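You operate a simulated robot arm through the tools that you are given. There is no shell and no other tool. Be economical: measure what you need, move in short steps, check, and stop when the job is done.

Carry out the task below with a simulated robot arm. There is one attempt and no reset: what you move stays moved.

TASK
Clamp the long beige block and paint its top yellow.
Fine: orange brush back in the green cup, both pots shut.
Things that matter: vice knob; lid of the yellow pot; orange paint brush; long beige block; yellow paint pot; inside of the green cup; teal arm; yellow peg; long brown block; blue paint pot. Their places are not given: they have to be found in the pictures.

It is judged by the outcome, as a careful person would: the job done as asked, and still so three seconds after it is handed in. It fails if anything else is knocked over, pushed out of place, dropped, spilled or broken.

THE ROBOT
A 7-joint arm with a two-finger parallel gripper, fixed in place. Base frame: the origin is at the foot of the arm, x ahead of it, y to its left, z up; the work surface is at about z = 0.74. Lengths are in m, angles in degrees, forces in N, time in s.
With the tool pointing down near the work surface it reaches from about 0.2 to 0.68 m from the base axis. Its first joint turns from -66.0 to 66.0 degrees. Payload 2.4 kg.
Tool frame: the origin (TCP) lies between the finger pads and is the grasp point; the fingertips stand 0.03 m ahead of it; z points along the fingers, y is the line along which they close. The gripper opens to 0.094 m. The fingers are 0.028 m wide and 0.01 m thick; the gripper's body (0.05 by 0.096 m) begins 0.055 m behind the TCP.
Orientation is told as [roll, pitch, yaw] about the base's x, y, z axes, in that order, counted from this pose: with the fingers straight down and closing along the base's y, the tool's x points along the base's -x, its y along +y and its z along -z.

THE INTERFACE
- The arm moves only by the tool arm_command. Its argument "steps" is a list of rows, each a list of 7 numbers: the opening, from 0 (shut) to 1 (fully open), then the shift along the base's x, y, z in m, then the turn, a rotation vector about the base's x, y, z in degrees. In form: [[jaw, dx, dy, dz, ax, ay, az], ...]. A call has 1 to 12 rows; each row shifts and turns the commanded pose from where the row before left it. A row lasts 0.2 s, in which the tool goes at most 0.05 m and 8.6 degrees; a call with a longer step from one row to the next is refused whole, and so is a gripper value outside its range. A pose out of reach is approached as far as the arm can. The call stops where the force on the tool passes 70 N (or 10 N more than at its start, if that is more) or the arm is blocked; 0.2 s more then pass. The fingers move at their own pace (about 0.153 m/s each) and stop on an object; they squeeze with about 44 N. The grip force told is the motor's: it shows also when the fingers shut on nothing. Time passes only in rows, and 0.2 s behind the last, so rows that do not move let the fingers close. It gives the time, the measured TCP pose, the force on the tool (base axes), the opening and the grip force at its end, in the units of the frame above (readings bear some noise).
- Cameras (640 x 400 px; columns grow to the right, rows downward): "scene" is fixed at [0.0531, 0.475, 1.4425]; the picture's right is [-0.65, -0.76, 0.00], its down [-0.35, 0.30, -0.89] and it looks along [0.68, -0.58, -0.46] (base axes); focal length 329 px, centre (320, 200). "wrist" rides on the gripper at [-0.037, 0, -0.058] in the tool frame; the picture's right is [0.00, -1.00, 0.00], its down [0.97, 0.00, -0.24] and it looks along [0.24, 0.00, 0.97] (tool axes); focal length 218 px, centre (320, 200).
- grab_frame(camera): a new picture of that camera. No time passes.
- locate(camera, pixels): for up to 12 pixels [column, row] of the newest picture of that camera ("zoom" is the newest enlarged one), the place [x, y, z] in the base frame of the surface seen there, good to about 0.002 m, but the place of the scene camera against the robot may be out by one fixed shift of up to 0.025 m in any direction. No time passes.
- enlarge(camera, box): a new picture of the part [left, top, right, bottom] of that camera's present view, enlarged. No time passes.
- job_done(): hands the job in; it is judged then, once.

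Work in short steps. Measure before you move; look again where a grasp or a placing could have gone wrong, and mend it. You have 80 turns and 54 pictures in all, the two below and enlarged ones among them. Open the gripper and draw the arm clear of the work before you hand the job in, unless the task says otherwise; then end with one line.

The tools are called as a command line: name --pt "numbers of a row" for each row, then --argument value for the rest, lists and objects as JSON in quotes. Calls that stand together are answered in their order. arm_command: Moves the arm, as the interface text tells. Its arguments: {"type":"object","properties":{"steps":{"type":"array"}},"required":["steps"]} The other tools are called the same way: grab_frame (camera) takes a picture; locate (camera, pixels) gives the place of the surface under pixels of a picture; enlarge (camera, box) takes an enlarged picture of a part of a camera's view; job_done () hands the job in.

At the start:

```text
t: 0.0
tool_pos: [0.4606, -0.0593, 1.149]
tcp_rot: [0.0, 0.1, 0.0]
ft_force: [0.7, -0.8, 0.3]
gripper_width: 0.094
grip_force: 0.1
```

scene: 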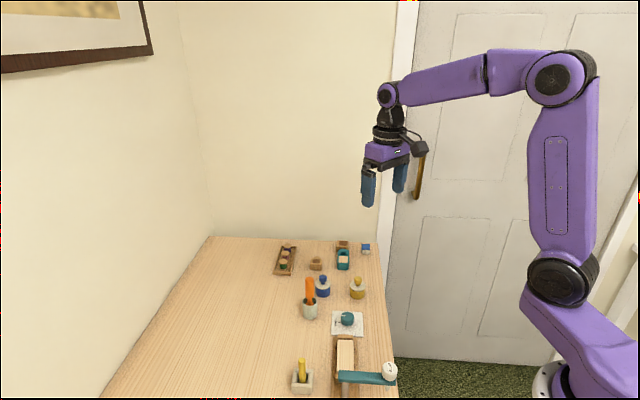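
wrist: 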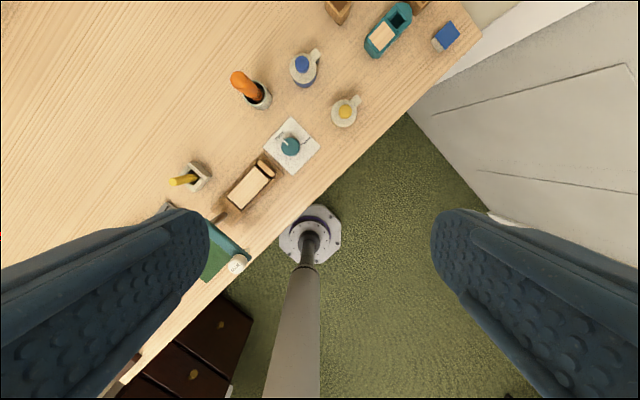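

The table's objects are small at the bottom of the scene picture; I enlarge both views to identify them.

enlarge --camera "scene" --box '[260, 300, 420, 400]'

enlarge --camera "scene" --box '[260, 230, 400, 318]'

enlarge --camera "wrist" --box '[150, 0, 470, 280]'

```text
4.00 times, centred on (340, 350) of scene
```

zoom: 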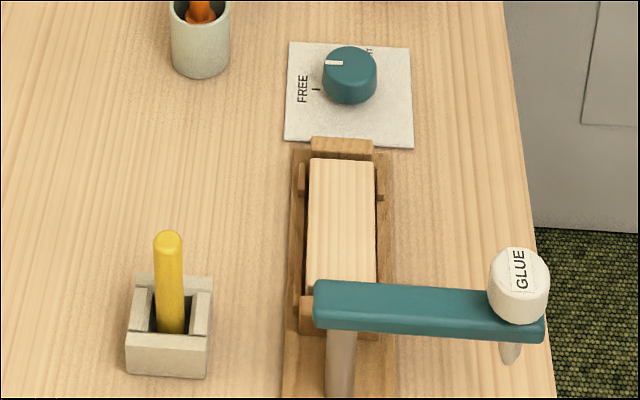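

```text
4.55 times, centred on (330, 274) of scene
```

zoom: 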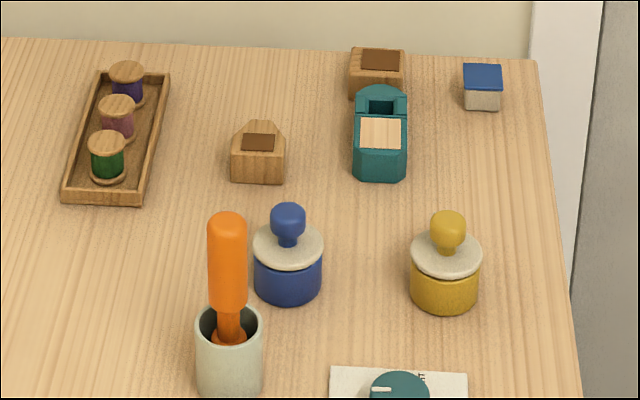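

```text
1.43 times, centred on (310, 140) of wrist
```

zoom: 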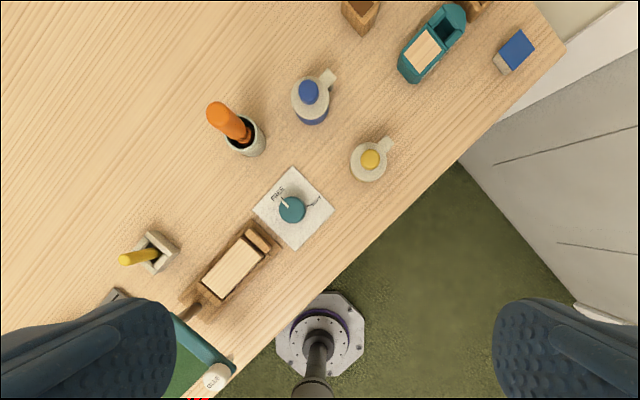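

I measure the main objects in the wrist zoom (true to the robot): knob (291,209), block (232,268), peg (125,259), brush (220,115), pots (309,92),(370,159).

locate --camera "zoom" --pixels '[[291, 211], [232, 268], [202, 282], [222, 298], [263, 252], [243, 236], [125, 259], [216, 114], [246, 140], [309, 92], [370, 159], [205, 345]]'

locate --camera "scene" --pixels '[[347, 318], [345, 355], [302, 365], [310, 283], [323, 282], [357, 283], [365, 377], [391, 370], [330, 325], [316, 260], [342, 258], [343, 243]]'

```text
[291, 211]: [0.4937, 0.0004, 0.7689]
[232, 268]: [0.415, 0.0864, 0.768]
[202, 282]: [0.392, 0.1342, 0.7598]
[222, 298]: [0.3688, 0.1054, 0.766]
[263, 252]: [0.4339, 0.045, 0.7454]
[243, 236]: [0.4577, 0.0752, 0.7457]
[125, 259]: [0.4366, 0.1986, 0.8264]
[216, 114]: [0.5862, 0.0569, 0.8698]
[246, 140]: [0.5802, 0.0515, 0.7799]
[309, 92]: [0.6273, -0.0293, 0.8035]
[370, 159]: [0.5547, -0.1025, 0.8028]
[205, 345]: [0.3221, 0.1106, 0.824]
```

```text
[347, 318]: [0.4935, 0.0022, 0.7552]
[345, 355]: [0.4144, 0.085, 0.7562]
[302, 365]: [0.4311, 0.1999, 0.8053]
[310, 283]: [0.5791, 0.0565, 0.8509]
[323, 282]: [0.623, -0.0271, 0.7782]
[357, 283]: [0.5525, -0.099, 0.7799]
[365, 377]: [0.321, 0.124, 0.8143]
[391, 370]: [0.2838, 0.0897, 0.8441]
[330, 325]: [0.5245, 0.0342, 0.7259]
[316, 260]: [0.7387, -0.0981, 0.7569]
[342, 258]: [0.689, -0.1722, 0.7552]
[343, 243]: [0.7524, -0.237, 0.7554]
```

The wrist and scene coordinates agree except about -0.013 in z. I go above the vice for a closer look.

arm_command --pt "1 0 0.04 -0.02 0 0 0" --pt "1 0 0.04 -0.02 0 0 0" --pt "1 0 0.04 -0.02 0 0 0" --pt "1 0 0.03 -0.02 0 0 0" --pt "1 0 0 0 0 0 0"

grab_frame --camera "wrist"

enlarge --camera "wrist" --box '[200, 80, 440, 250]'

```text
t: 1.2
tool_pos: [0.4614, 0.0923, 1.0683]
tcp_rot: [0.0, 0.0, 0.0]
ft_force: [-0.6, -0.2, 0.1]
gripper_width: 0.0937
grip_force: 0.0
```

```text
48 pictures are left
```

wrist: 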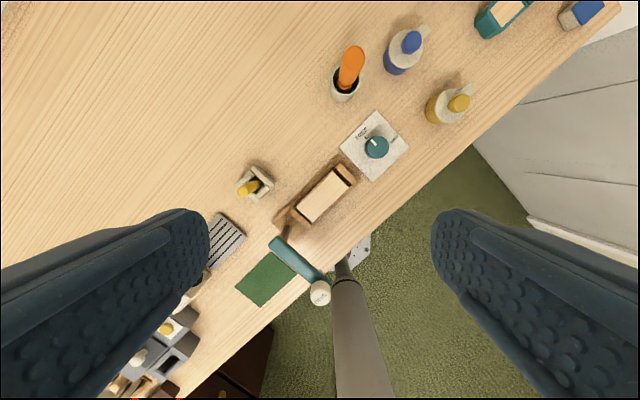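

```text
2.35 times, centred on (320, 165) of wrist
```

zoom: 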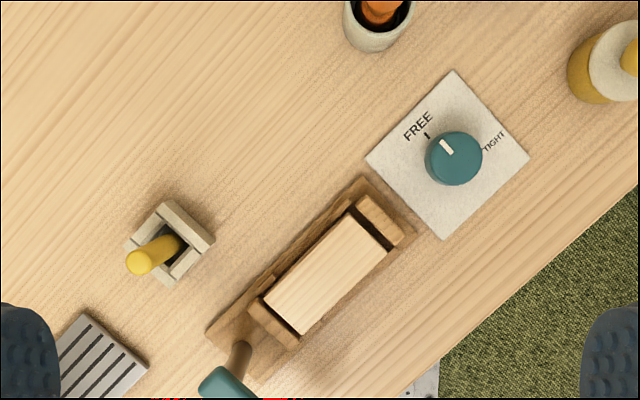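

The block lies in the vice with a gap at its right jaw; the knob points at FREE, TIGHT is clockwise. I look at the left part of the table too (hidden by the finger).

arm_command --pt "1 -0.02 0.045 0 0 0 0" --pt "1 -0.02 0.045 0 0 0 0" --pt "1 -0.02 0.045 0 0 0 0" --pt "1 -0.02 0.045 0 0 0 0" --pt "1 0 0 0 0 0 0"

grab_frame --camera "wrist"

enlarge --camera "wrist" --box '[200, 100, 440, 250]'

```text
t: 2.4
tool_pos: [0.3808, 0.2722, 1.0676]
tcp_rot: [0.0, 0.1, 0.0]
ft_force: [-0.3, 0.1, 0.8]
gripper_width: 0.0939
grip_force: 0.0
```

```text
46 pictures are left
```

wrist: 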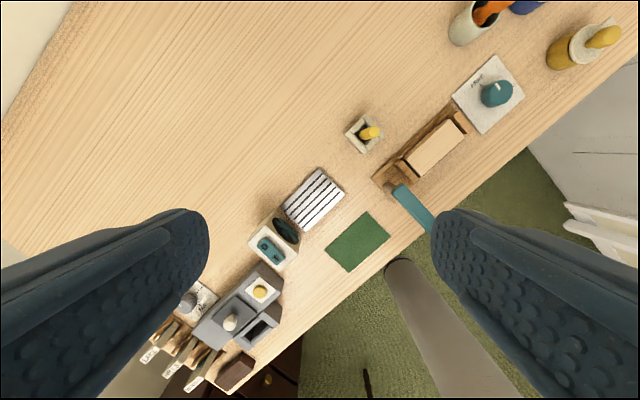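

```text
2.67 times, centred on (320, 175) of wrist
```

zoom: 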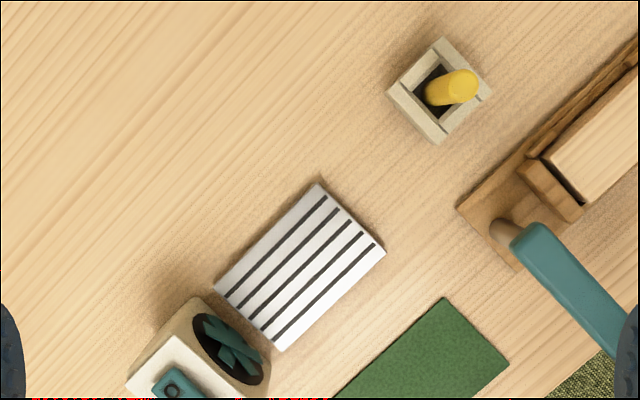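

Nothing needed is there. Now closer above the knob, staying above the brush (top z≈0.87).

arm_command --pt "1 0.017 -0.039 -0.02 0 0 0" --pt "1 0.017 -0.039 -0.02 0 0 0" --pt "1 0.017 -0.039 -0.02 0 0 0" --pt "1 0.017 -0.039 -0.02 0 0 0" --pt "1 0.017 -0.039 -0.02 0 0 0" --pt "1 0.017 -0.039 -0.02 0 0 0" --pt "1 0.017 -0.038 -0.02 0 0 0" --pt "1 0 0 0 0 0 0"

grab_frame --camera "wrist"

enlarge --camera "wrist" --box '[240, 150, 400, 250]'

```text
t: 4.2
tool_pos: [0.5006, -0.0002, 0.9286]
tcp_rot: [0.0, 0.1, 0.0]
ft_force: [0.4, 0.1, -0.6]
gripper_width: 0.0938
grip_force: 0.1
```

```text
44 pictures are left
```

wrist: 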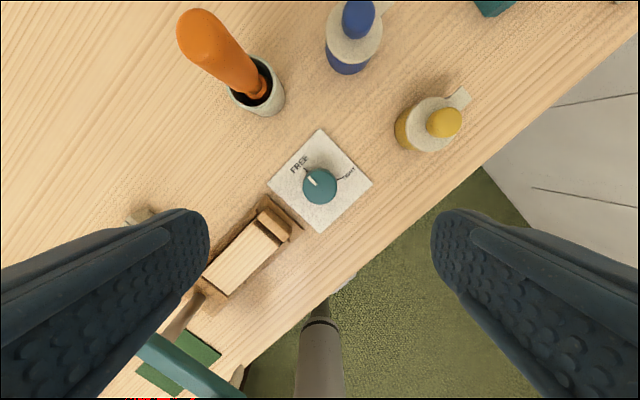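

```text
4.00 times, centred on (320, 200) of wrist
```

zoom: 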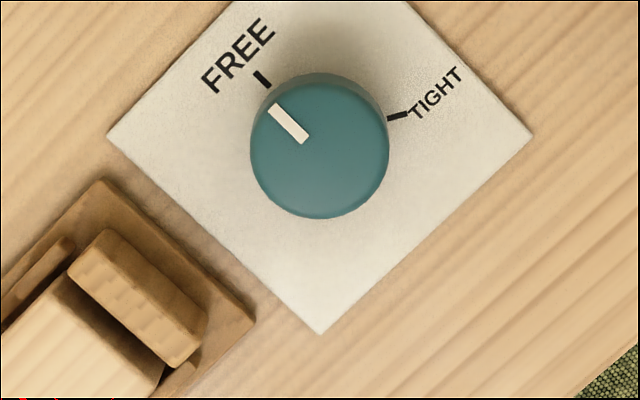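

Locating knob edges, ticks, pointer, and block/jaw faces in the zoom.

locate --camera "zoom" --pixels '[[320, 147], [255, 150], [385, 147], [320, 213], [320, 80], [262, 77], [397, 117], [273, 109], [304, 138], [108, 136], [320, 333], [532, 136]]'

locate --camera "wrist" --pixels '[[196, 30], [262, 72], [271, 110], [358, 20], [352, 50], [444, 123], [425, 125], [460, 99], [243, 258], [280, 246], [249, 222], [232, 296]]'

```text
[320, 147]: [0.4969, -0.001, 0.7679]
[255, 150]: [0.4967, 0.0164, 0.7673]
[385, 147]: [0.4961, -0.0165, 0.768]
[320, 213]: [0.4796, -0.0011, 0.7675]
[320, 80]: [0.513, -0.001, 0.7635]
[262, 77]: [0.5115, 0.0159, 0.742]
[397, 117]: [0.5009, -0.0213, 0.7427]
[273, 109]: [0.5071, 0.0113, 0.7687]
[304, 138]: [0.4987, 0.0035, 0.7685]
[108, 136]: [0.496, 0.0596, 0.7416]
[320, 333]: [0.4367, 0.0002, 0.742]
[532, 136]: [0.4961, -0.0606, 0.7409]
```

```text
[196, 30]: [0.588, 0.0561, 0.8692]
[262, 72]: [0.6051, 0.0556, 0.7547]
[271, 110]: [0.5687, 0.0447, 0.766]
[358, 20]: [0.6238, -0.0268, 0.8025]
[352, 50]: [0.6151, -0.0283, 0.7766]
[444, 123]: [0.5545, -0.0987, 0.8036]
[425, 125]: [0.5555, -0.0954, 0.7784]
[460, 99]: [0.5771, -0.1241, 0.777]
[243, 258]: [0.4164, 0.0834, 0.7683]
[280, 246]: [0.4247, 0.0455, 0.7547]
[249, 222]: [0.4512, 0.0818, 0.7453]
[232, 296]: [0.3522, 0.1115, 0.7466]
```

Knob centre ≈ (0.496, -0.0005), top 0.768; pointer at 47°, TIGHT tick at -77°, so about 123° clockwise. I pre-turn +62° and descend around it.

arm_command --pt "1 -0.002 0 -0.0125 0 0 7.75" --pt "1 -0.002 0 -0.0125 0 0 7.75" --pt "1 0 0 -0.0125 0 0 7.75" --pt "1 0 0 -0.0125 0 0 7.75" --pt "1 0 0 -0.0125 0 0 7.75" --pt "1 0 0 -0.0125 0 0 7.75" --pt "1 0 0 -0.0125 0 0 7.75" --pt "1 0 0 -0.0125 0 0 7.75" --pt "1 0 0 -0.0125 0 0 0" --pt "1 0 0 -0.0125 0 0 0" --pt "1 0 0 0 0 0 0"

grab_frame --camera "wrist"

```text
t: 6.6
tool_pos: [0.494, 0.0017, 0.8032]
tcp_rot: [-0.1, 0.0, 62.0]
ft_force: [-0.5, 0.6, -0.5]
gripper_width: 0.0942
grip_force: 0.0
```

```text
42 pictures are left
```

wrist: 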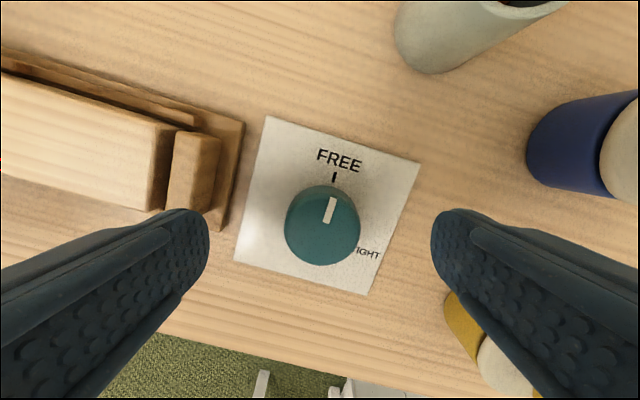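

Knob is centred between the fingers (column 322). Descend and close.

arm_command --pt "1 0.001 -0.001 -0.013 0 0 0" --pt "1 0.001 -0.001 -0.013 0 0 0" --pt "1 0 0 0 0 0 0" --pt "0 0 0 0 0 0 0" --pt "0 0 0 0 0 0 0" --pt "0 0 0 0 0 0 0"

```text
t: 8.0
tool_pos: [0.494, -0.0013, 0.7757]
tcp_rot: [0.2, 0.2, 62.1]
ft_force: [-14.3, 10.0, 2.8]
gripper_width: 0.0373
grip_force: 45.1
```

Gripped (37 mm). Turning clockwise.

arm_command --pt "0 0 0 0 0 0 -8" --pt "0 0 0 0 0 0 -8" --pt "0 0 0 0 0 0 -8" --pt "0 0 0 0 0 0 -8" --pt "0 0 0 0 0 0 -8" --pt "0 0 0 0 0 0 -8" --pt "0 0 0 0 0 0 -8" --pt "0 0 0 0 0 0 -8" --pt "0 0 0 0 0 0 -8" --pt "0 0 0 0 0 0 -8" --pt "0 0 0 0 0 0 -8" --pt "0 0 0 0 0 0 0"

grab_frame --camera "wrist"

```text
t: 10.6
tool_pos: [0.4955, 0.0008, 0.7768]
tcp_rot: [-0.3, 0.3, -25.8]
ft_force: [-17.8, 26.5, 1.0]
gripper_width: 0.0373
grip_force: 44.7
```

```text
41 pictures are left
```

wrist: 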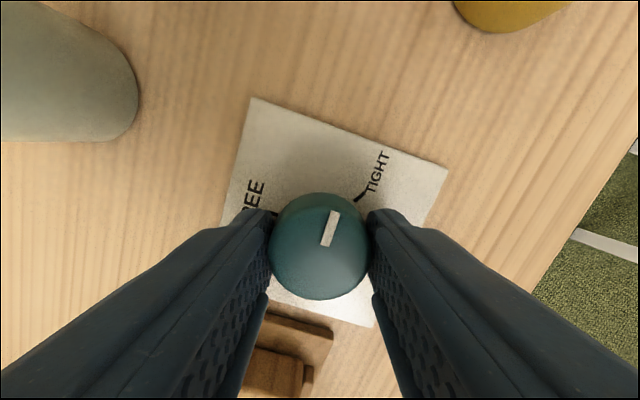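

The knob follows (88° so far). Another 36°.

arm_command --pt "0 0 0 0 0 0 -8" --pt "0 0 0 0 0 0 -8" --pt "0 0 0 0 0 0 -8" --pt "0 0 0 0 0 0 -8" --pt "0 0 0 0 0 0 -5" --pt "0 0 0 0 0 0 0"

grab_frame --camera "wrist"

```text
t: 12.0
tool_pos: [0.4953, -0.0006, 0.7775]
tcp_rot: [-0.2, 0.0, -62.9]
ft_force: [-11.5, 24.5, -18.0]
gripper_width: 0.037
grip_force: 44.7
```

```text
40 pictures are left
```

wrist: 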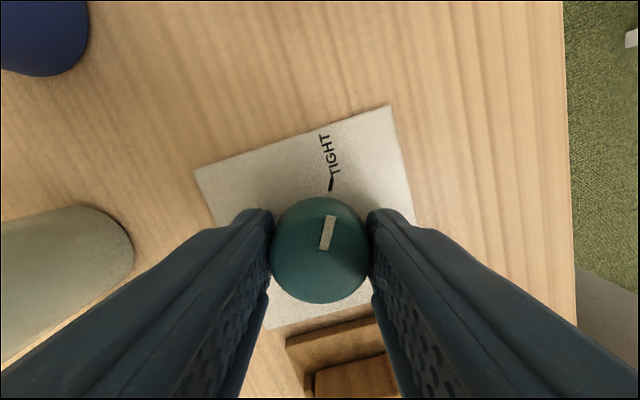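

Pointer lines up with TIGHT. Release, rise, and look.

arm_command --pt "0.6 0 0 0 0 0 0" --pt "1 0 0 0 0 0 0" --pt "1 0 0 0.02 0 0 0" --pt "1 0 0 0.03 0 0 8" --pt "1 0 0 0.03 0 0 8" --pt "1 0 0 0.03 0 0 8" --pt "1 0 0 0.03 0 0 8" --pt "1 0 0 0.02 0 0 8" --pt "1 0 0 0 0 0 8" --pt "1 0 0 0 0 0 8" --pt "1 0 0 0 0 0 6" --pt "1 0 0 0 0 0 0"

grab_frame --camera "wrist"

enlarge --camera "wrist" --box '[200, 150, 360, 250]'

```text
t: 14.6
tool_pos: [0.4979, -0.002, 0.9375]
tcp_rot: [0.1, -0.1, -0.9]
ft_force: [0.2, 0.5, -0.1]
gripper_width: 0.0939
grip_force: 0.1
```

```text
39 pictures are left
```

wrist: 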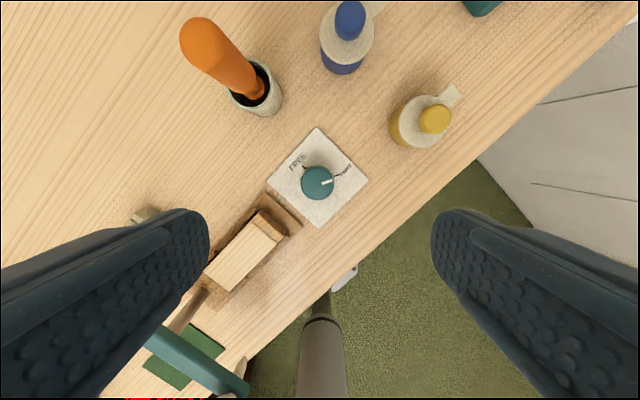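

```text
4.00 times, centred on (280, 200) of wrist
```

zoom: 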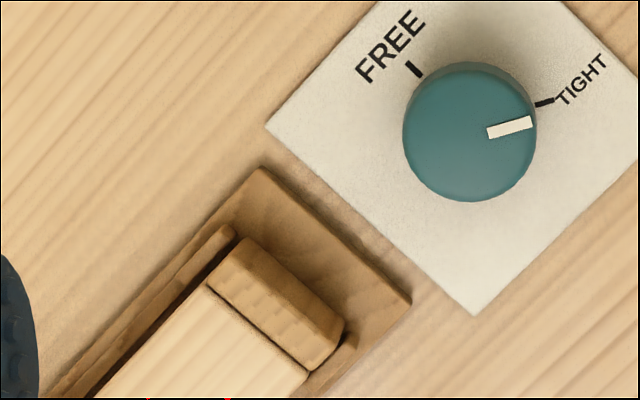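

Jaw has closed on the block and the pointer is at TIGHT. Next the yellow pot: move above it and look.

arm_command --pt "1 0.02 -0.03 -0.01 0 0 0" --pt "1 0.02 -0.03 -0.01 0 0 0" --pt "1 0.02 -0.03 -0.01 0 0 0" --pt "1 0 -0.007 -0.01 0 0 0" --pt "1 0 0 0 0 0 0"

grab_frame --camera "wrist"

enlarge --camera "scene" --box '[300, 260, 380, 310]'

```text
t: 15.8
tool_pos: [0.5583, -0.1001, 0.8984]
tcp_rot: [0.0, 0.1, -1.0]
ft_force: [-1.0, 0.4, -0.7]
gripper_width: 0.0939
grip_force: 0.1
```

```text
37 pictures are left
```

wrist: 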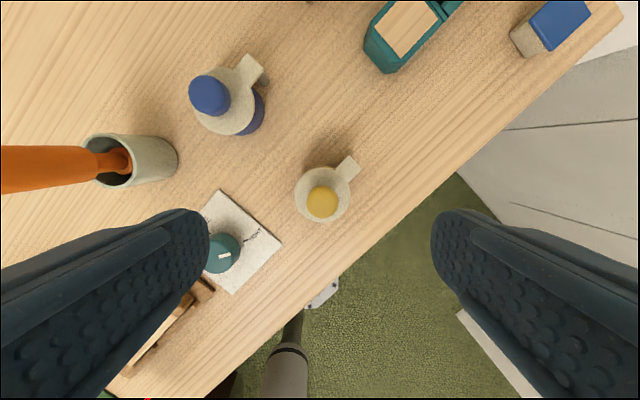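

```text
8.00 times, centred on (340, 285) of scene
```

zoom: 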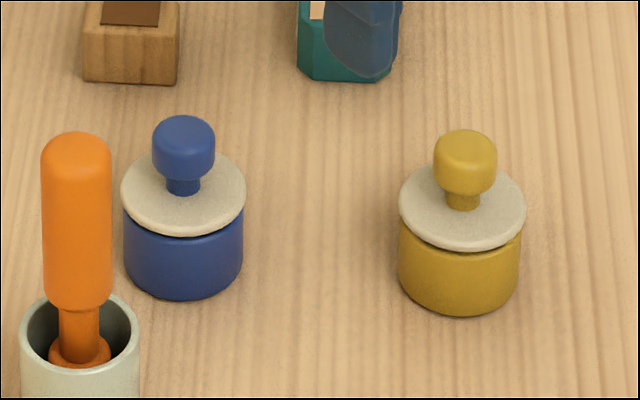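

Measuring lid knob, lid rim and tab in the wrist view, as well as blue pot and cup rim.

locate --camera "wrist" --pixels '[[322, 202], [306, 202], [337, 202], [322, 187], [296, 190], [320, 168], [348, 167], [355, 172], [165, 155], [122, 178], [112, 137], [85, 155]]'

enlarge --camera "wrist" --box '[270, 140, 380, 230]'

```text
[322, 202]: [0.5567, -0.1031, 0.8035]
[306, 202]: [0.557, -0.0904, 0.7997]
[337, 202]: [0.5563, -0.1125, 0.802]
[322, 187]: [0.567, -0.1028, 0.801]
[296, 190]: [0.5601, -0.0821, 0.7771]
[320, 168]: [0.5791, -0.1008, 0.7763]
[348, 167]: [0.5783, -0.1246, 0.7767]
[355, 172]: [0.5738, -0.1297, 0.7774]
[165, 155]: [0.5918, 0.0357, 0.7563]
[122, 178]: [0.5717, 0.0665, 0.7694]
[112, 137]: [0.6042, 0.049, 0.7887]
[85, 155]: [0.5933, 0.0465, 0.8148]
```

```text
4.44 times, centred on (325, 185) of wrist
```

zoom: 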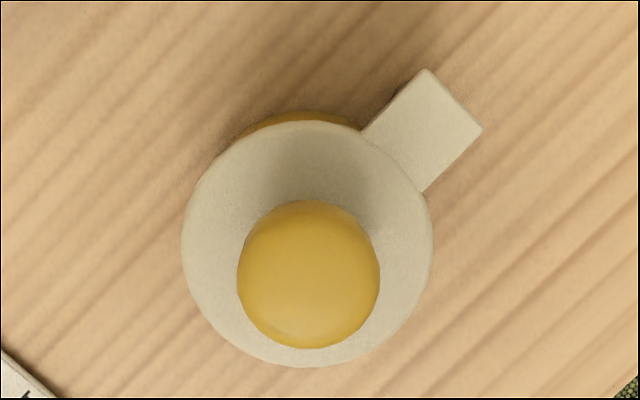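

Lid knob centre ≈ (0.5565, -0.102), top 0.8035, lid plate 0.777. Descend with tips just above the lid plate and grip the knob.

arm_command --pt "0.6 -0.0015 -0.002 -0.03 0 0 1" --pt "0.6 0 0 -0.03 0 0 0" --pt "0.6 0 0 -0.016 0 0 0" --pt "0.6 0 0 -0.01 0 0 0" --pt "0.6 0 0 0 0 0 0" --pt "0 0 0 0 0 0 0" --pt "0 0 0 0 0 0 0" --pt "0 0 0 0 0 0 0"

grab_frame --camera "wrist"

```text
t: 17.6
tool_pos: [0.5558, -0.1035, 0.811]
tcp_rot: [0.0, 0.0, 0.0]
ft_force: [-0.1, -3.9, -3.7]
gripper_width: 0.023
grip_force: 45.1
```

```text
34 pictures are left
```

wrist: 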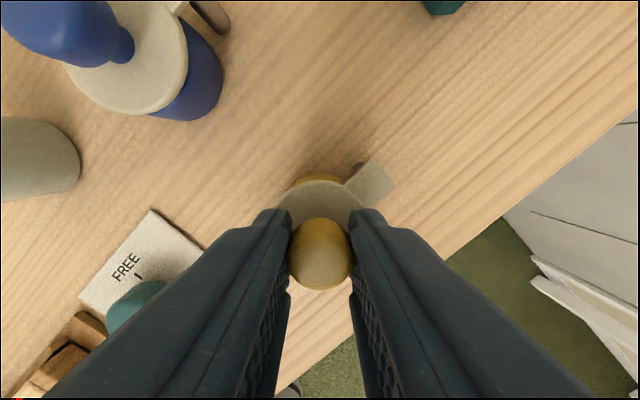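

There is a cylinder under each tab (blue: (213,15); yellow: (358,165)) — maybe a hinge or pivot post. Enlarging to tell before lifting.

enlarge --camera "wrist" --box '[150, 0, 270, 80]'

enlarge --camera "wrist" --box '[270, 140, 420, 230]'

```text
5.00 times, centred on (210, 40) of wrist
```

zoom: 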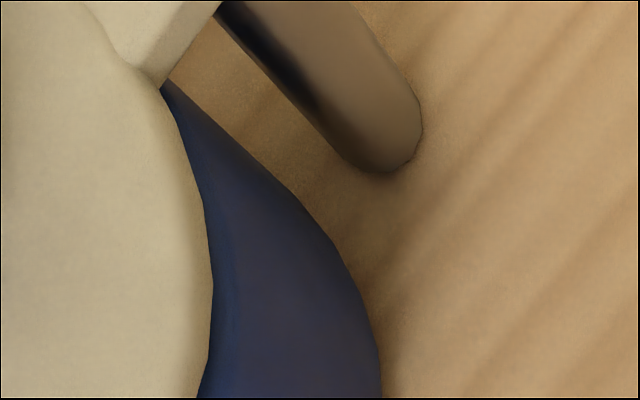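

```text
4.27 times, centred on (345, 185) of wrist
```

zoom: 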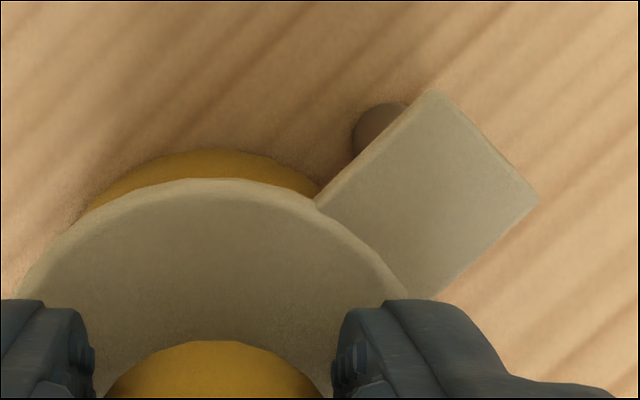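

A vertical post stands under each tab, so the lid swivels about the post. I locate the post and tab corners.

locate --camera "zoom" --pixels '[[372, 112], [385, 104], [358, 140], [432, 92], [537, 198], [318, 205], [405, 297], [425, 195]]'

```text
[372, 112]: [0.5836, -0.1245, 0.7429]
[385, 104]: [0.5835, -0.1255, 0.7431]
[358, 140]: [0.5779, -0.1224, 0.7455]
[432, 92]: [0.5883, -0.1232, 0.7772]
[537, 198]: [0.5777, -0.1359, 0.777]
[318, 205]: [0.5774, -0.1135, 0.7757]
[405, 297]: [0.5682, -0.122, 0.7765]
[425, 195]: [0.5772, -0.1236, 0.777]
```

Post axis ≈ (0.5796, -0.1264), lid centre 33 mm from it at 135°. I swing the lid clockwise on that arc; first a 24° trial.

arm_command --pt "0 0.0035 0.0031 0 0 0 -8" --pt "0 0.0039 0.0025 0 0 0 -8" --pt "0 0.0042 0.002 0 0 0 -8" --pt "0 0 0 0 0 0 0"

grab_frame --camera "wrist"

```text
t: 18.6
tool_pos: [0.56, -0.1037, 0.8115]
tcp_rot: [-0.3, 0.7, -25.1]
ft_force: [-37.4, -36.3, 12.3]
gripper_width: 0.023
grip_force: 45.0
```

```text
31 pictures are left
```

wrist: 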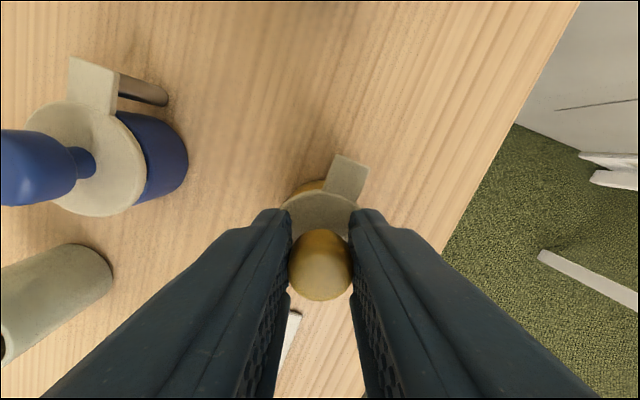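

The lid resisted clockwise (37 N each axis, moved only 4 mm). Back, then a trial the other way.

arm_command --pt "0 -0.0042 -0.002 0 0 0 8" --pt "0 -0.0039 -0.0025 0 0 0 8" --pt "0 -0.0035 -0.0031 0 0 0 8" --pt "0 0 0 0 0 0 0"

arm_command --pt "0 -0.0031 -0.0035 0 0 0 8" --pt "0 -0.0025 -0.0039 0 0 0 8" --pt "0 0 0 0 0 0 0"

grab_frame --camera "wrist"

```text
t: 19.6
tool_pos: [0.5563, -0.1024, 0.8109]
tcp_rot: [-0.1, -0.4, 0.1]
ft_force: [6.1, -18.8, -23.5]
gripper_width: 0.0227
grip_force: 45.1
```

```text
t: 20.4
tool_pos: [0.5504, -0.1088, 0.8121]
tcp_rot: [-0.1, -0.3, 16.2]
ft_force: [18.7, -16.4, -24.2]
gripper_width: 0.0228
grip_force: 45.1
```

```text
30 pictures are left
```

wrist: 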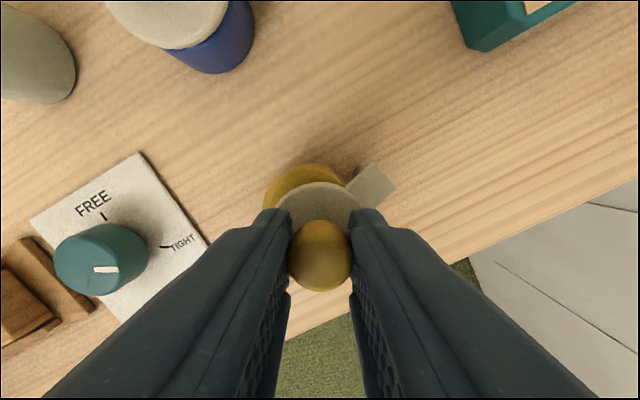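

The lid swings counter-clockwise, uncovering the pot. Continuing the arc.

arm_command --pt "0 -0.002 -0.0042 0 0 0 8" --pt "0 -0.0013 -0.0045 0 0 0 8" --pt "0 -0.0008 -0.0046 0 0 0 8" --pt "0 -0.0001 -0.0046 0 0 0 8" --pt "0 0.0006 -0.0047 0 0 0 8" --pt "0 0.0012 -0.0045 0 0 0 8" --pt "0 0.0018 -0.0043 0 0 0 8" --pt "0 0.0024 -0.004 0 0 0 8" --pt "0 0 0 0 0 0 0"

grab_frame --camera "wrist"

```text
t: 22.4
tool_pos: [0.5518, -0.1433, 0.8129]
tcp_rot: [0.0, 0.0, 80.1]
ft_force: [-3.6, -1.2, 28.0]
gripper_width: 0.0225
grip_force: 45.0
```

```text
29 pictures are left
```

wrist: 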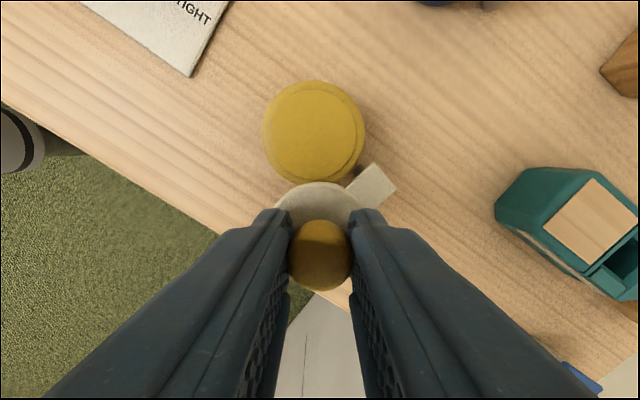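

Pot is open (paint visible at (315,125)). Two more rows for clearance, then release and rise.

arm_command --pt "0 0.003 -0.0036 0 0 0 8" --pt "0 0.0034 -0.0032 0 0 0 8" --pt "0 0 0 0 0 0 0" --pt "0.5 0 0 0 0 0 0" --pt "0.7 0 0 0 0 0 0" --pt "0.7 0 0 0.02 0 0 0" --pt "0.7 0 0 0.04 0 0 0" --pt "0.7 0 0 0.04 0 0 0" --pt "0.7 0 0 0.04 0 0 0" --pt "0.7 0 0 0 0 0 0"

grab_frame --camera "wrist"

```text
t: 24.6
tool_pos: [0.5579, -0.1513, 0.9505]
tcp_rot: [0.0, 0.0, 96.0]
ft_force: [-0.3, 0.5, -0.4]
gripper_width: 0.0658
grip_force: 0.0
```

```text
28 pictures are left
```

wrist: 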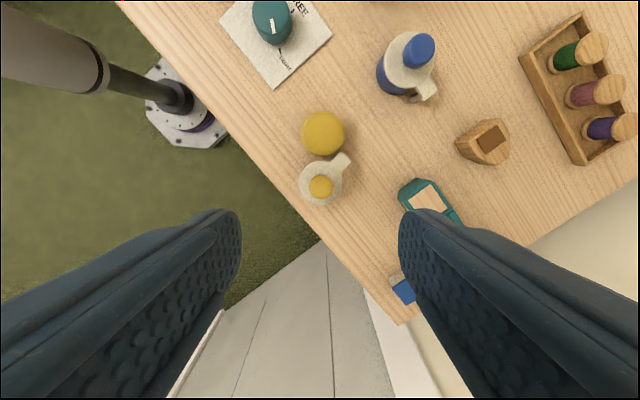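

Lid has stayed aside at about (323,183). I measure paint surface, pot rim and lid knob.

enlarge --camera "wrist" --box '[270, 90, 390, 210]'

locate --camera "wrist" --pixels '[[323, 131], [323, 110], [323, 150], [303, 131], [342, 131], [320, 187], [349, 157]]'

```text
3.33 times, centred on (330, 150) of wrist
```

zoom: 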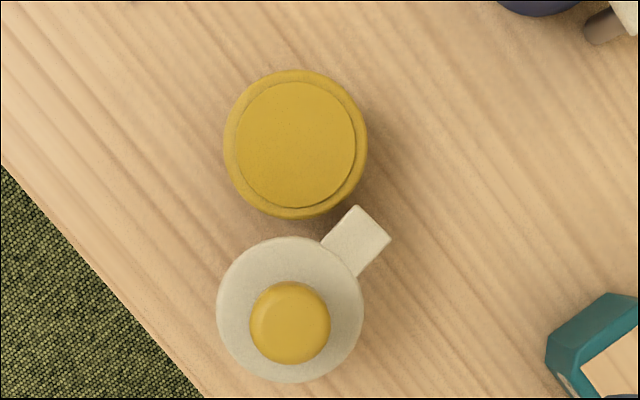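

```text
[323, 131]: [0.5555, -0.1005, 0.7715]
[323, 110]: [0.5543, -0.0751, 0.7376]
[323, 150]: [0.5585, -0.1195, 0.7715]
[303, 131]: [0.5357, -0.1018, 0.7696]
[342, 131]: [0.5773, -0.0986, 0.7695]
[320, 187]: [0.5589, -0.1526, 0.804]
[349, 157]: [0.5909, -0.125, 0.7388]
```

Paint at z≈0.7715, centre (0.5565,-0.101). Now to the brush: move above the cup, turning back to yaw 0.

arm_command --pt "1 0 0.0168 0.0025 0 0 -8" --pt "1 0 0.0168 0.0025 0 0 -8" --pt "1 0 0.0168 0.0025 0 0 -8" --pt "1 0 0.0168 0.0025 0 0 -8" --pt "1 0 0.0168 0.0025 0 0 -8" --pt "1 0 0.0168 0.0025 0 0 -8" --pt "1 0 0.0168 0.0025 0 0 -8" --pt "1 0 0.0168 0.0025 0 0 -8" --pt "1 0 0.0168 0.0025 0 0 -8" --pt "1 0 0.0168 0.0025 0 0 -8" --pt "1 0 0.0168 0.0025 0 0 -8" --pt "1 0 0.0168 0.0025 0 0 -8"

arm_command --pt "1 0.02 0 -0.02 0 0 0" --pt "1 0.006 0 -0.01 0 0 0" --pt "1 0 0 0 0 0 0"

grab_frame --camera "wrist"

enlarge --camera "scene" --box '[280, 260, 376, 320]'

```text
t: 27.2
tool_pos: [0.5592, 0.0518, 0.9806]
tcp_rot: [0.1, 0.1, -0.1]
ft_force: [-0.1, -1.1, 0.6]
gripper_width: 0.0941
grip_force: 0.1
```

```text
t: 28.0
tool_pos: [0.5845, 0.0497, 0.9516]
tcp_rot: [0.0, 0.0, 0.0]
ft_force: [-1.2, -0.5, -0.2]
gripper_width: 0.094
grip_force: 0.0
```

```text
26 pictures are left
```

wrist: 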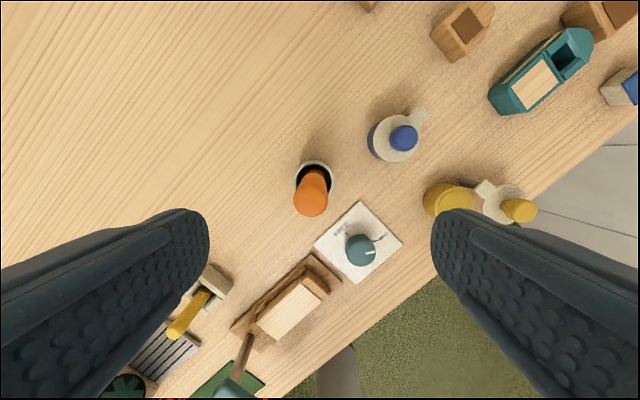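

```text
6.67 times, centred on (328, 290) of scene
```

zoom: 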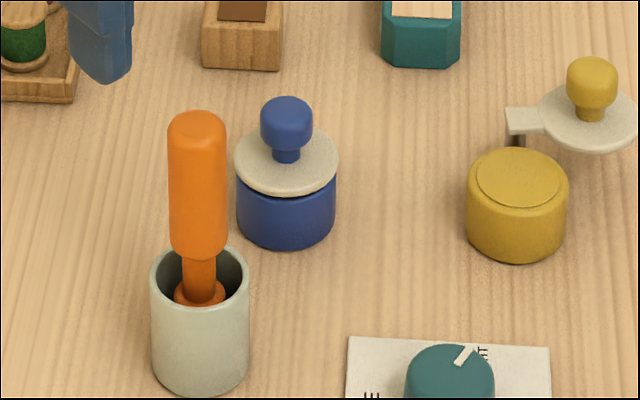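

Swivel lid is clear. Now brush handle and cup measurements.

locate --camera "wrist" --pixels '[[311, 201], [296, 201], [326, 201], [311, 214], [312, 178], [313, 161], [296, 178], [333, 178], [314, 166]]'

locate --camera "zoom" --pixels '[[197, 125], [200, 240], [172, 180], [224, 180], [200, 290], [180, 290], [220, 290], [200, 300], [152, 280], [248, 280], [200, 310]]'

```text
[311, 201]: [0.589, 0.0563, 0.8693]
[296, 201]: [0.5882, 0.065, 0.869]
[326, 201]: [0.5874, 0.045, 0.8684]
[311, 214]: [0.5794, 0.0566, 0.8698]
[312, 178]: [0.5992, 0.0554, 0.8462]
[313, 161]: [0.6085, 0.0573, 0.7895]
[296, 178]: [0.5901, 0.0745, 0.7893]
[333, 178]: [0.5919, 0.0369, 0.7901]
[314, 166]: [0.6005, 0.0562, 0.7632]
```

```text
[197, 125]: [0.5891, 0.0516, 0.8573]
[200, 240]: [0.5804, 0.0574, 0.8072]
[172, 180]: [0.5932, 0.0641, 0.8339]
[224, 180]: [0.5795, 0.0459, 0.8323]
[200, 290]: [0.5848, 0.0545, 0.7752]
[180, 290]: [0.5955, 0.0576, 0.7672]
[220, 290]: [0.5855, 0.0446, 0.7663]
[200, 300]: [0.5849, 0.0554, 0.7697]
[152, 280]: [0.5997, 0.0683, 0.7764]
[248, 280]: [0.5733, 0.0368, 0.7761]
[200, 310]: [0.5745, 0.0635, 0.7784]
```

Handle axis ≈ (0.589, 0.056), vertical, fat part z 0.815–0.870; cup rim 0.79. Descend over handle to TCP z 0.843 and grip.

arm_command --pt "1 0.0045 0.0062 0 0 0 0" --pt "1 0 0 -0.025 0 0 0" --pt "1 0 0 -0.025 0 0 0" --pt "1 0 0 -0.025 0 0 0" --pt "1 0 0 -0.02 0 0 0" --pt "1 0 0 -0.0135 0 0 0" --pt "1 0 0 0 0 0 0" --pt "0 0 0 0 0 0 0" --pt "0 0 0 0 0 0 0" --pt "0 0 0 0 0 0 0" --pt "0 0 0 0 0 0 0"

grab_frame --camera "wrist"

```text
t: 30.4
tool_pos: [0.5885, 0.057, 0.8428]
tcp_rot: [-0.1, 0.0, 0.1]
ft_force: [-0.3, -0.4, 0.3]
gripper_width: 0.022
grip_force: 43.9
```

```text
24 pictures are left
```

wrist: 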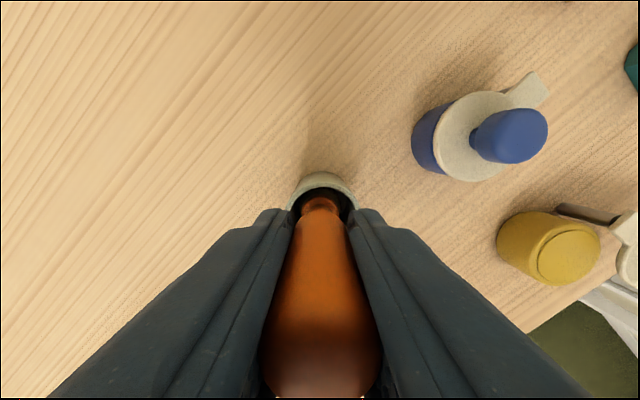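

Gripped at 22 mm. Lift straight up 0.11 m, then look for the brush tip.

arm_command --pt "0 0 0 0.01 0 0 0" --pt "0 0 0 0.025 0 0 0" --pt "0 0 0 0.025 0 0 0" --pt "0 0 0 0.025 0 0 0" --pt "0 0 0 0.025 0 0 0" --pt "0 0 0 0 0 0 0"

enlarge --camera "scene" --box '[260, 210, 380, 320]'

```text
t: 31.8
tool_pos: [0.5876, 0.0554, 0.9543]
tcp_rot: [-0.1, 0.1, 0.1]
ft_force: [0.3, 0.6, -1.3]
gripper_width: 0.022
grip_force: 44.0
```

```text
3.64 times, centred on (320, 265) of scene
```

zoom: 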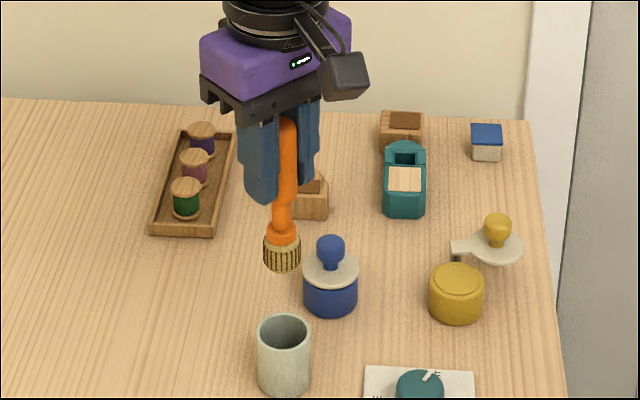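

Bristle head seen at zoom (282,255), tip at y≈270. Measure the tip.

locate --camera "zoom" --pixels '[[282, 267], [282, 262], [282, 245], [267, 250], [298, 250], [286, 180], [282, 225]]'

```text
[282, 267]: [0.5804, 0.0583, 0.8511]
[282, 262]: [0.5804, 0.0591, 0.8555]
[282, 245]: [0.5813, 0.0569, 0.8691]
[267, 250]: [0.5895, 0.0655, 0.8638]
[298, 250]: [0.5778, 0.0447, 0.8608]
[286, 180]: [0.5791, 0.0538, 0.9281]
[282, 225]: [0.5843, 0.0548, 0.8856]
```

Tip is ≈0.0935 m below the TCP, head Ø≈22 mm. Carry over the yellow pot and go down to just above the paint.

arm_command --pt "0 -0.0052 -0.0262 0 0 0 0" --pt "0 -0.0052 -0.0262 0 0 0 0" --pt "0 -0.0052 -0.0262 0 0 0 0" --pt "0 -0.0052 -0.0262 0 0 0 0" --pt "0 -0.0052 -0.0262 0 0 0 0" --pt "0 -0.0052 -0.0262 0 0 0 0" --pt "0 0 0 0 0 0 0" --pt "0 0 0 -0.025 0 0 0" --pt "0 0 0 -0.025 0 0 0" --pt "0 0 0 -0.025 0 0 0" --pt "0 0 0 0 0 0 0"

enlarge --camera "scene" --box '[300, 220, 420, 310]'

grab_frame --camera "wrist"

```text
t: 34.2
tool_pos: [0.5571, -0.1012, 0.8799]
tcp_rot: [-0.1, 0.0, 0.0]
ft_force: [0.0, 0.2, 0.2]
gripper_width: 0.0219
grip_force: 44.0
```

```text
4.44 times, centred on (360, 265) of scene
```

zoom: 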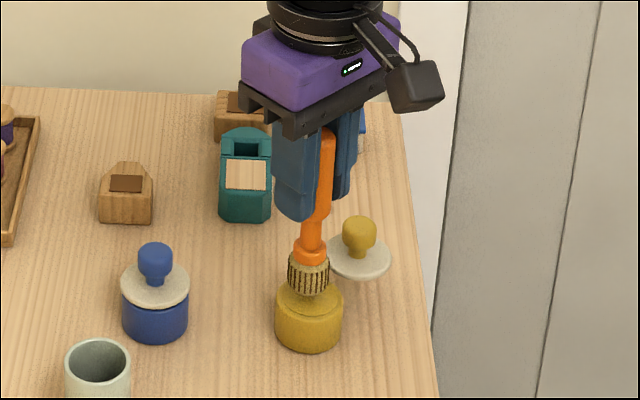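

```text
21 pictures are left
```

wrist: 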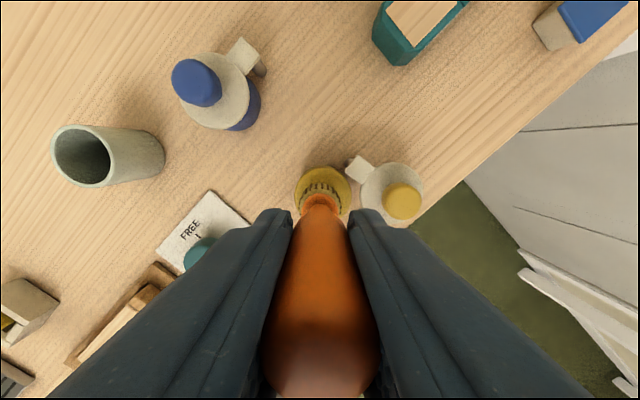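

Head centred over the pot. Dip 20 mm in small steps, hold, and come up.

arm_command --pt "0 0 0 -0.006 0 0 0" --pt "0 0 0 -0.006 0 0 0" --pt "0 0 0 -0.004 0 0 0" --pt "0 0 0 -0.004 0 0 0" --pt "0 0 0 0 0 0 0" --pt "0 0 0 0 0 0 0" --pt "0 0 0 0 0 0 0"

enlarge --camera "scene" --box '[320, 250, 400, 310]'

```text
t: 35.8
tool_pos: [0.5585, -0.1004, 0.861]
tcp_rot: [-0.1, -0.5, 0.0]
ft_force: [8.5, 2.6, 29.3]
gripper_width: 0.0219
grip_force: 43.8
```

```text
6.67 times, centred on (360, 280) of scene
```

zoom: 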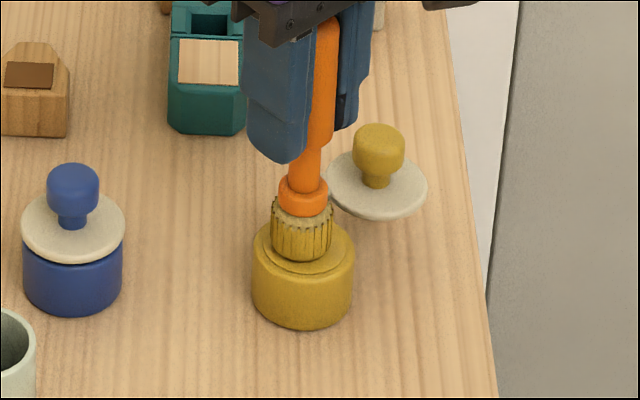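

Bristles have turned yellow. Rise and move to a pose from which the block is seen by the wrist camera ahead of the brush.

arm_command --pt "0 0 0 0.01 0 0 0" --pt "0 0 0 0.03 0 0 0" --pt "0 0 0 0.03 0 0 0" --pt "0 0 0 0.03 0 0 0" --pt "0 -0.0304 0.0229 0.006 0 0 0" --pt "0 -0.0304 0.0229 0.006 0 0 0" --pt "0 -0.0304 0.0229 0.006 0 0 0" --pt "0 -0.0304 0.0229 0.006 0 0 0" --pt "0 -0.0304 0.0229 0.006 0 0 0" --pt "0 -0.0304 0.0229 0.006 0 0 0" --pt "0 -0.0304 0.0229 0.006 0 0 0" --pt "0 0 0 0 0 0 0"

grab_frame --camera "wrist"

```text
t: 38.4
tool_pos: [0.3462, 0.0589, 1.0005]
tcp_rot: [-0.1, 0.1, 0.0]
ft_force: [0.4, 0.0, 0.9]
gripper_width: 0.0215
grip_force: 44.1
```

```text
19 pictures are left
```

wrist: 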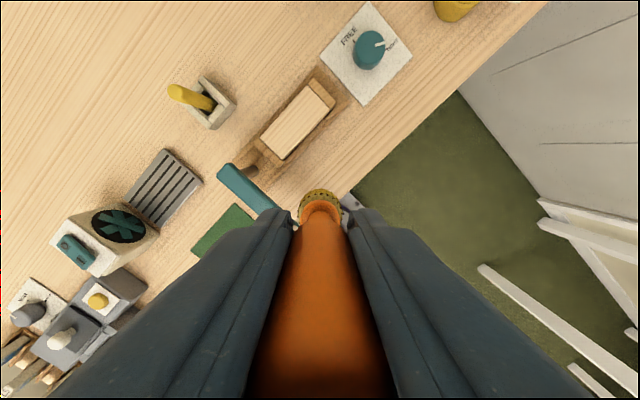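

Block well visible; enlarge it for its corners.

enlarge --camera "wrist" --box '[210, 60, 350, 200]'

```text
2.86 times, centred on (280, 130) of wrist
```

zoom: 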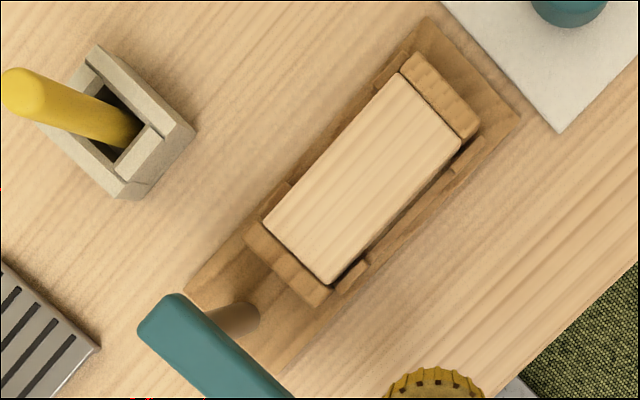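

locate --camera "zoom" --pixels '[[266, 219], [330, 282], [400, 77], [459, 138], [364, 180], [300, 250], [430, 108], [440, 95], [275, 262], [240, 318], [175, 320], [280, 390]]'

```text
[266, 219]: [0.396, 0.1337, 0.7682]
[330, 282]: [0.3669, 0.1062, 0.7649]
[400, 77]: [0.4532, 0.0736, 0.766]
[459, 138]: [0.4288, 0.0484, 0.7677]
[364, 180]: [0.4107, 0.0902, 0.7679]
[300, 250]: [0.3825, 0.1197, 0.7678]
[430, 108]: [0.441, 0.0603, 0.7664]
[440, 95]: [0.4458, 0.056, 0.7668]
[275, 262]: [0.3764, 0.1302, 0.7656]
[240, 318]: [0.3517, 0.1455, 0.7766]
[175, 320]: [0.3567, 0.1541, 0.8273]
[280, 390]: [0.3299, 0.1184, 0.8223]
```

Block top: ends mid (0.3815,0.120) and (0.441,0.061), 84 × 40 mm, z 0.768, so two lengthwise passes ±9 mm off the centre line. First go above the first starting point, 10 mm above the surface.

arm_command --pt "0 0.0165 0.02 0 0 0 0" --pt "0 0.0165 0.02 0 0 0 0" --pt "0 0.0165 0.0199 0 0 0 0" --pt "0 0 0 0 0 0 0" --pt "0 0 0 -0.026 0 0 0" --pt "0 0 0 -0.026 0 0 0" --pt "0 0 0 -0.026 0 0 0" --pt "0 0 0 -0.026 0 0 0" --pt "0 0 0 -0.0245 0 0 0" --pt "0 0 0 0 0 0 0"

enlarge --camera "scene" --box '[290, 310, 410, 400]'

```text
t: 40.6
tool_pos: [0.3956, 0.1194, 0.8716]
tcp_rot: [0.0, 0.0, 0.0]
ft_force: [-0.3, -0.4, 0.5]
gripper_width: 0.0217
grip_force: 43.7
```

```text
4.44 times, centred on (350, 355) of scene
```

zoom: 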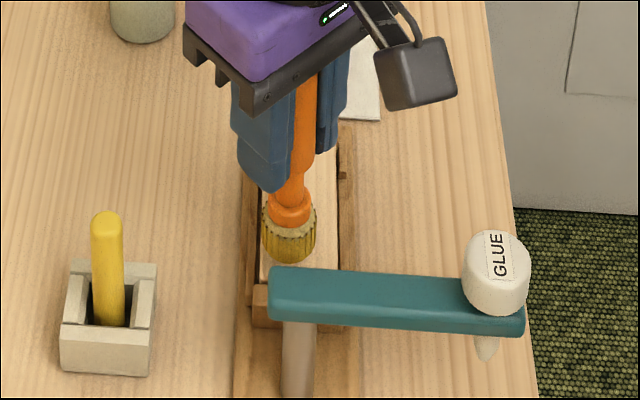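

Clear of the teal arm. Lower gently to contact.

arm_command --pt "0 0 0 -0.004 0 0 0" --pt "0 0 0 -0.003 0 0 0" --pt "0 0 0 -0.002 0 0 0" --pt "0 0 0 -0.002 0 0 0" --pt "0 0 0 0 0 0 0"

```text
t: 41.8
tool_pos: [0.3937, 0.1193, 0.8599]
tcp_rot: [-0.1, 0.0, 0.1]
ft_force: [-0.4, 0.3, -0.7]
gripper_width: 0.0217
grip_force: 44.0
```

arm_command --pt "0 0.0005 0 -0.0015 0 0 0" --pt "0 0.0005 0 -0.001 0 0 0" --pt "0 0 0 0 0 0 0"

```text
t: 42.6
tool_pos: [0.3956, 0.1191, 0.8581]
tcp_rot: [0.0, -0.2, 0.0]
ft_force: [-2.4, 1.1, 20.0]
gripper_width: 0.0221
grip_force: 43.2
```

Contact at 20 N. Stroke along the block toward the knob end, then sideways to the second track.

arm_command --pt "0 0.0055 -0.0055 0.0003 0 0 0" --pt "0 0.0055 -0.0055 0 0 0 0" --pt "0 0.0055 -0.0055 0 0 0 0" --pt "0 0.0055 -0.0055 0 0 0 0" --pt "0 0.0055 -0.0055 0 0 0 0" --pt "0 0.0055 -0.0055 0 0 0 0" --pt "0 0.0055 -0.0055 0 0 0 0" --pt "0 0.0053 -0.0053 0 0 0 0" --pt "0 0 0 0 0 0 0"

enlarge --camera "scene" --box '[290, 310, 410, 400]'

```text
t: 44.6
tool_pos: [0.4394, 0.0751, 0.8575]
tcp_rot: [0.1, 0.0, 0.0]
ft_force: [-2.1, 3.2, 15.2]
gripper_width: 0.0216
grip_force: 43.5
```

```text
4.44 times, centred on (350, 355) of scene
```

zoom: 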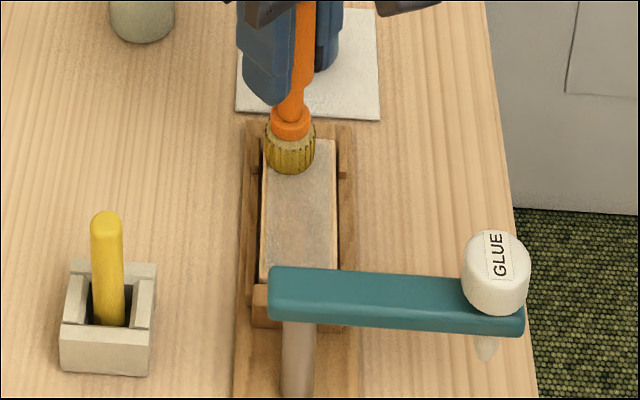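

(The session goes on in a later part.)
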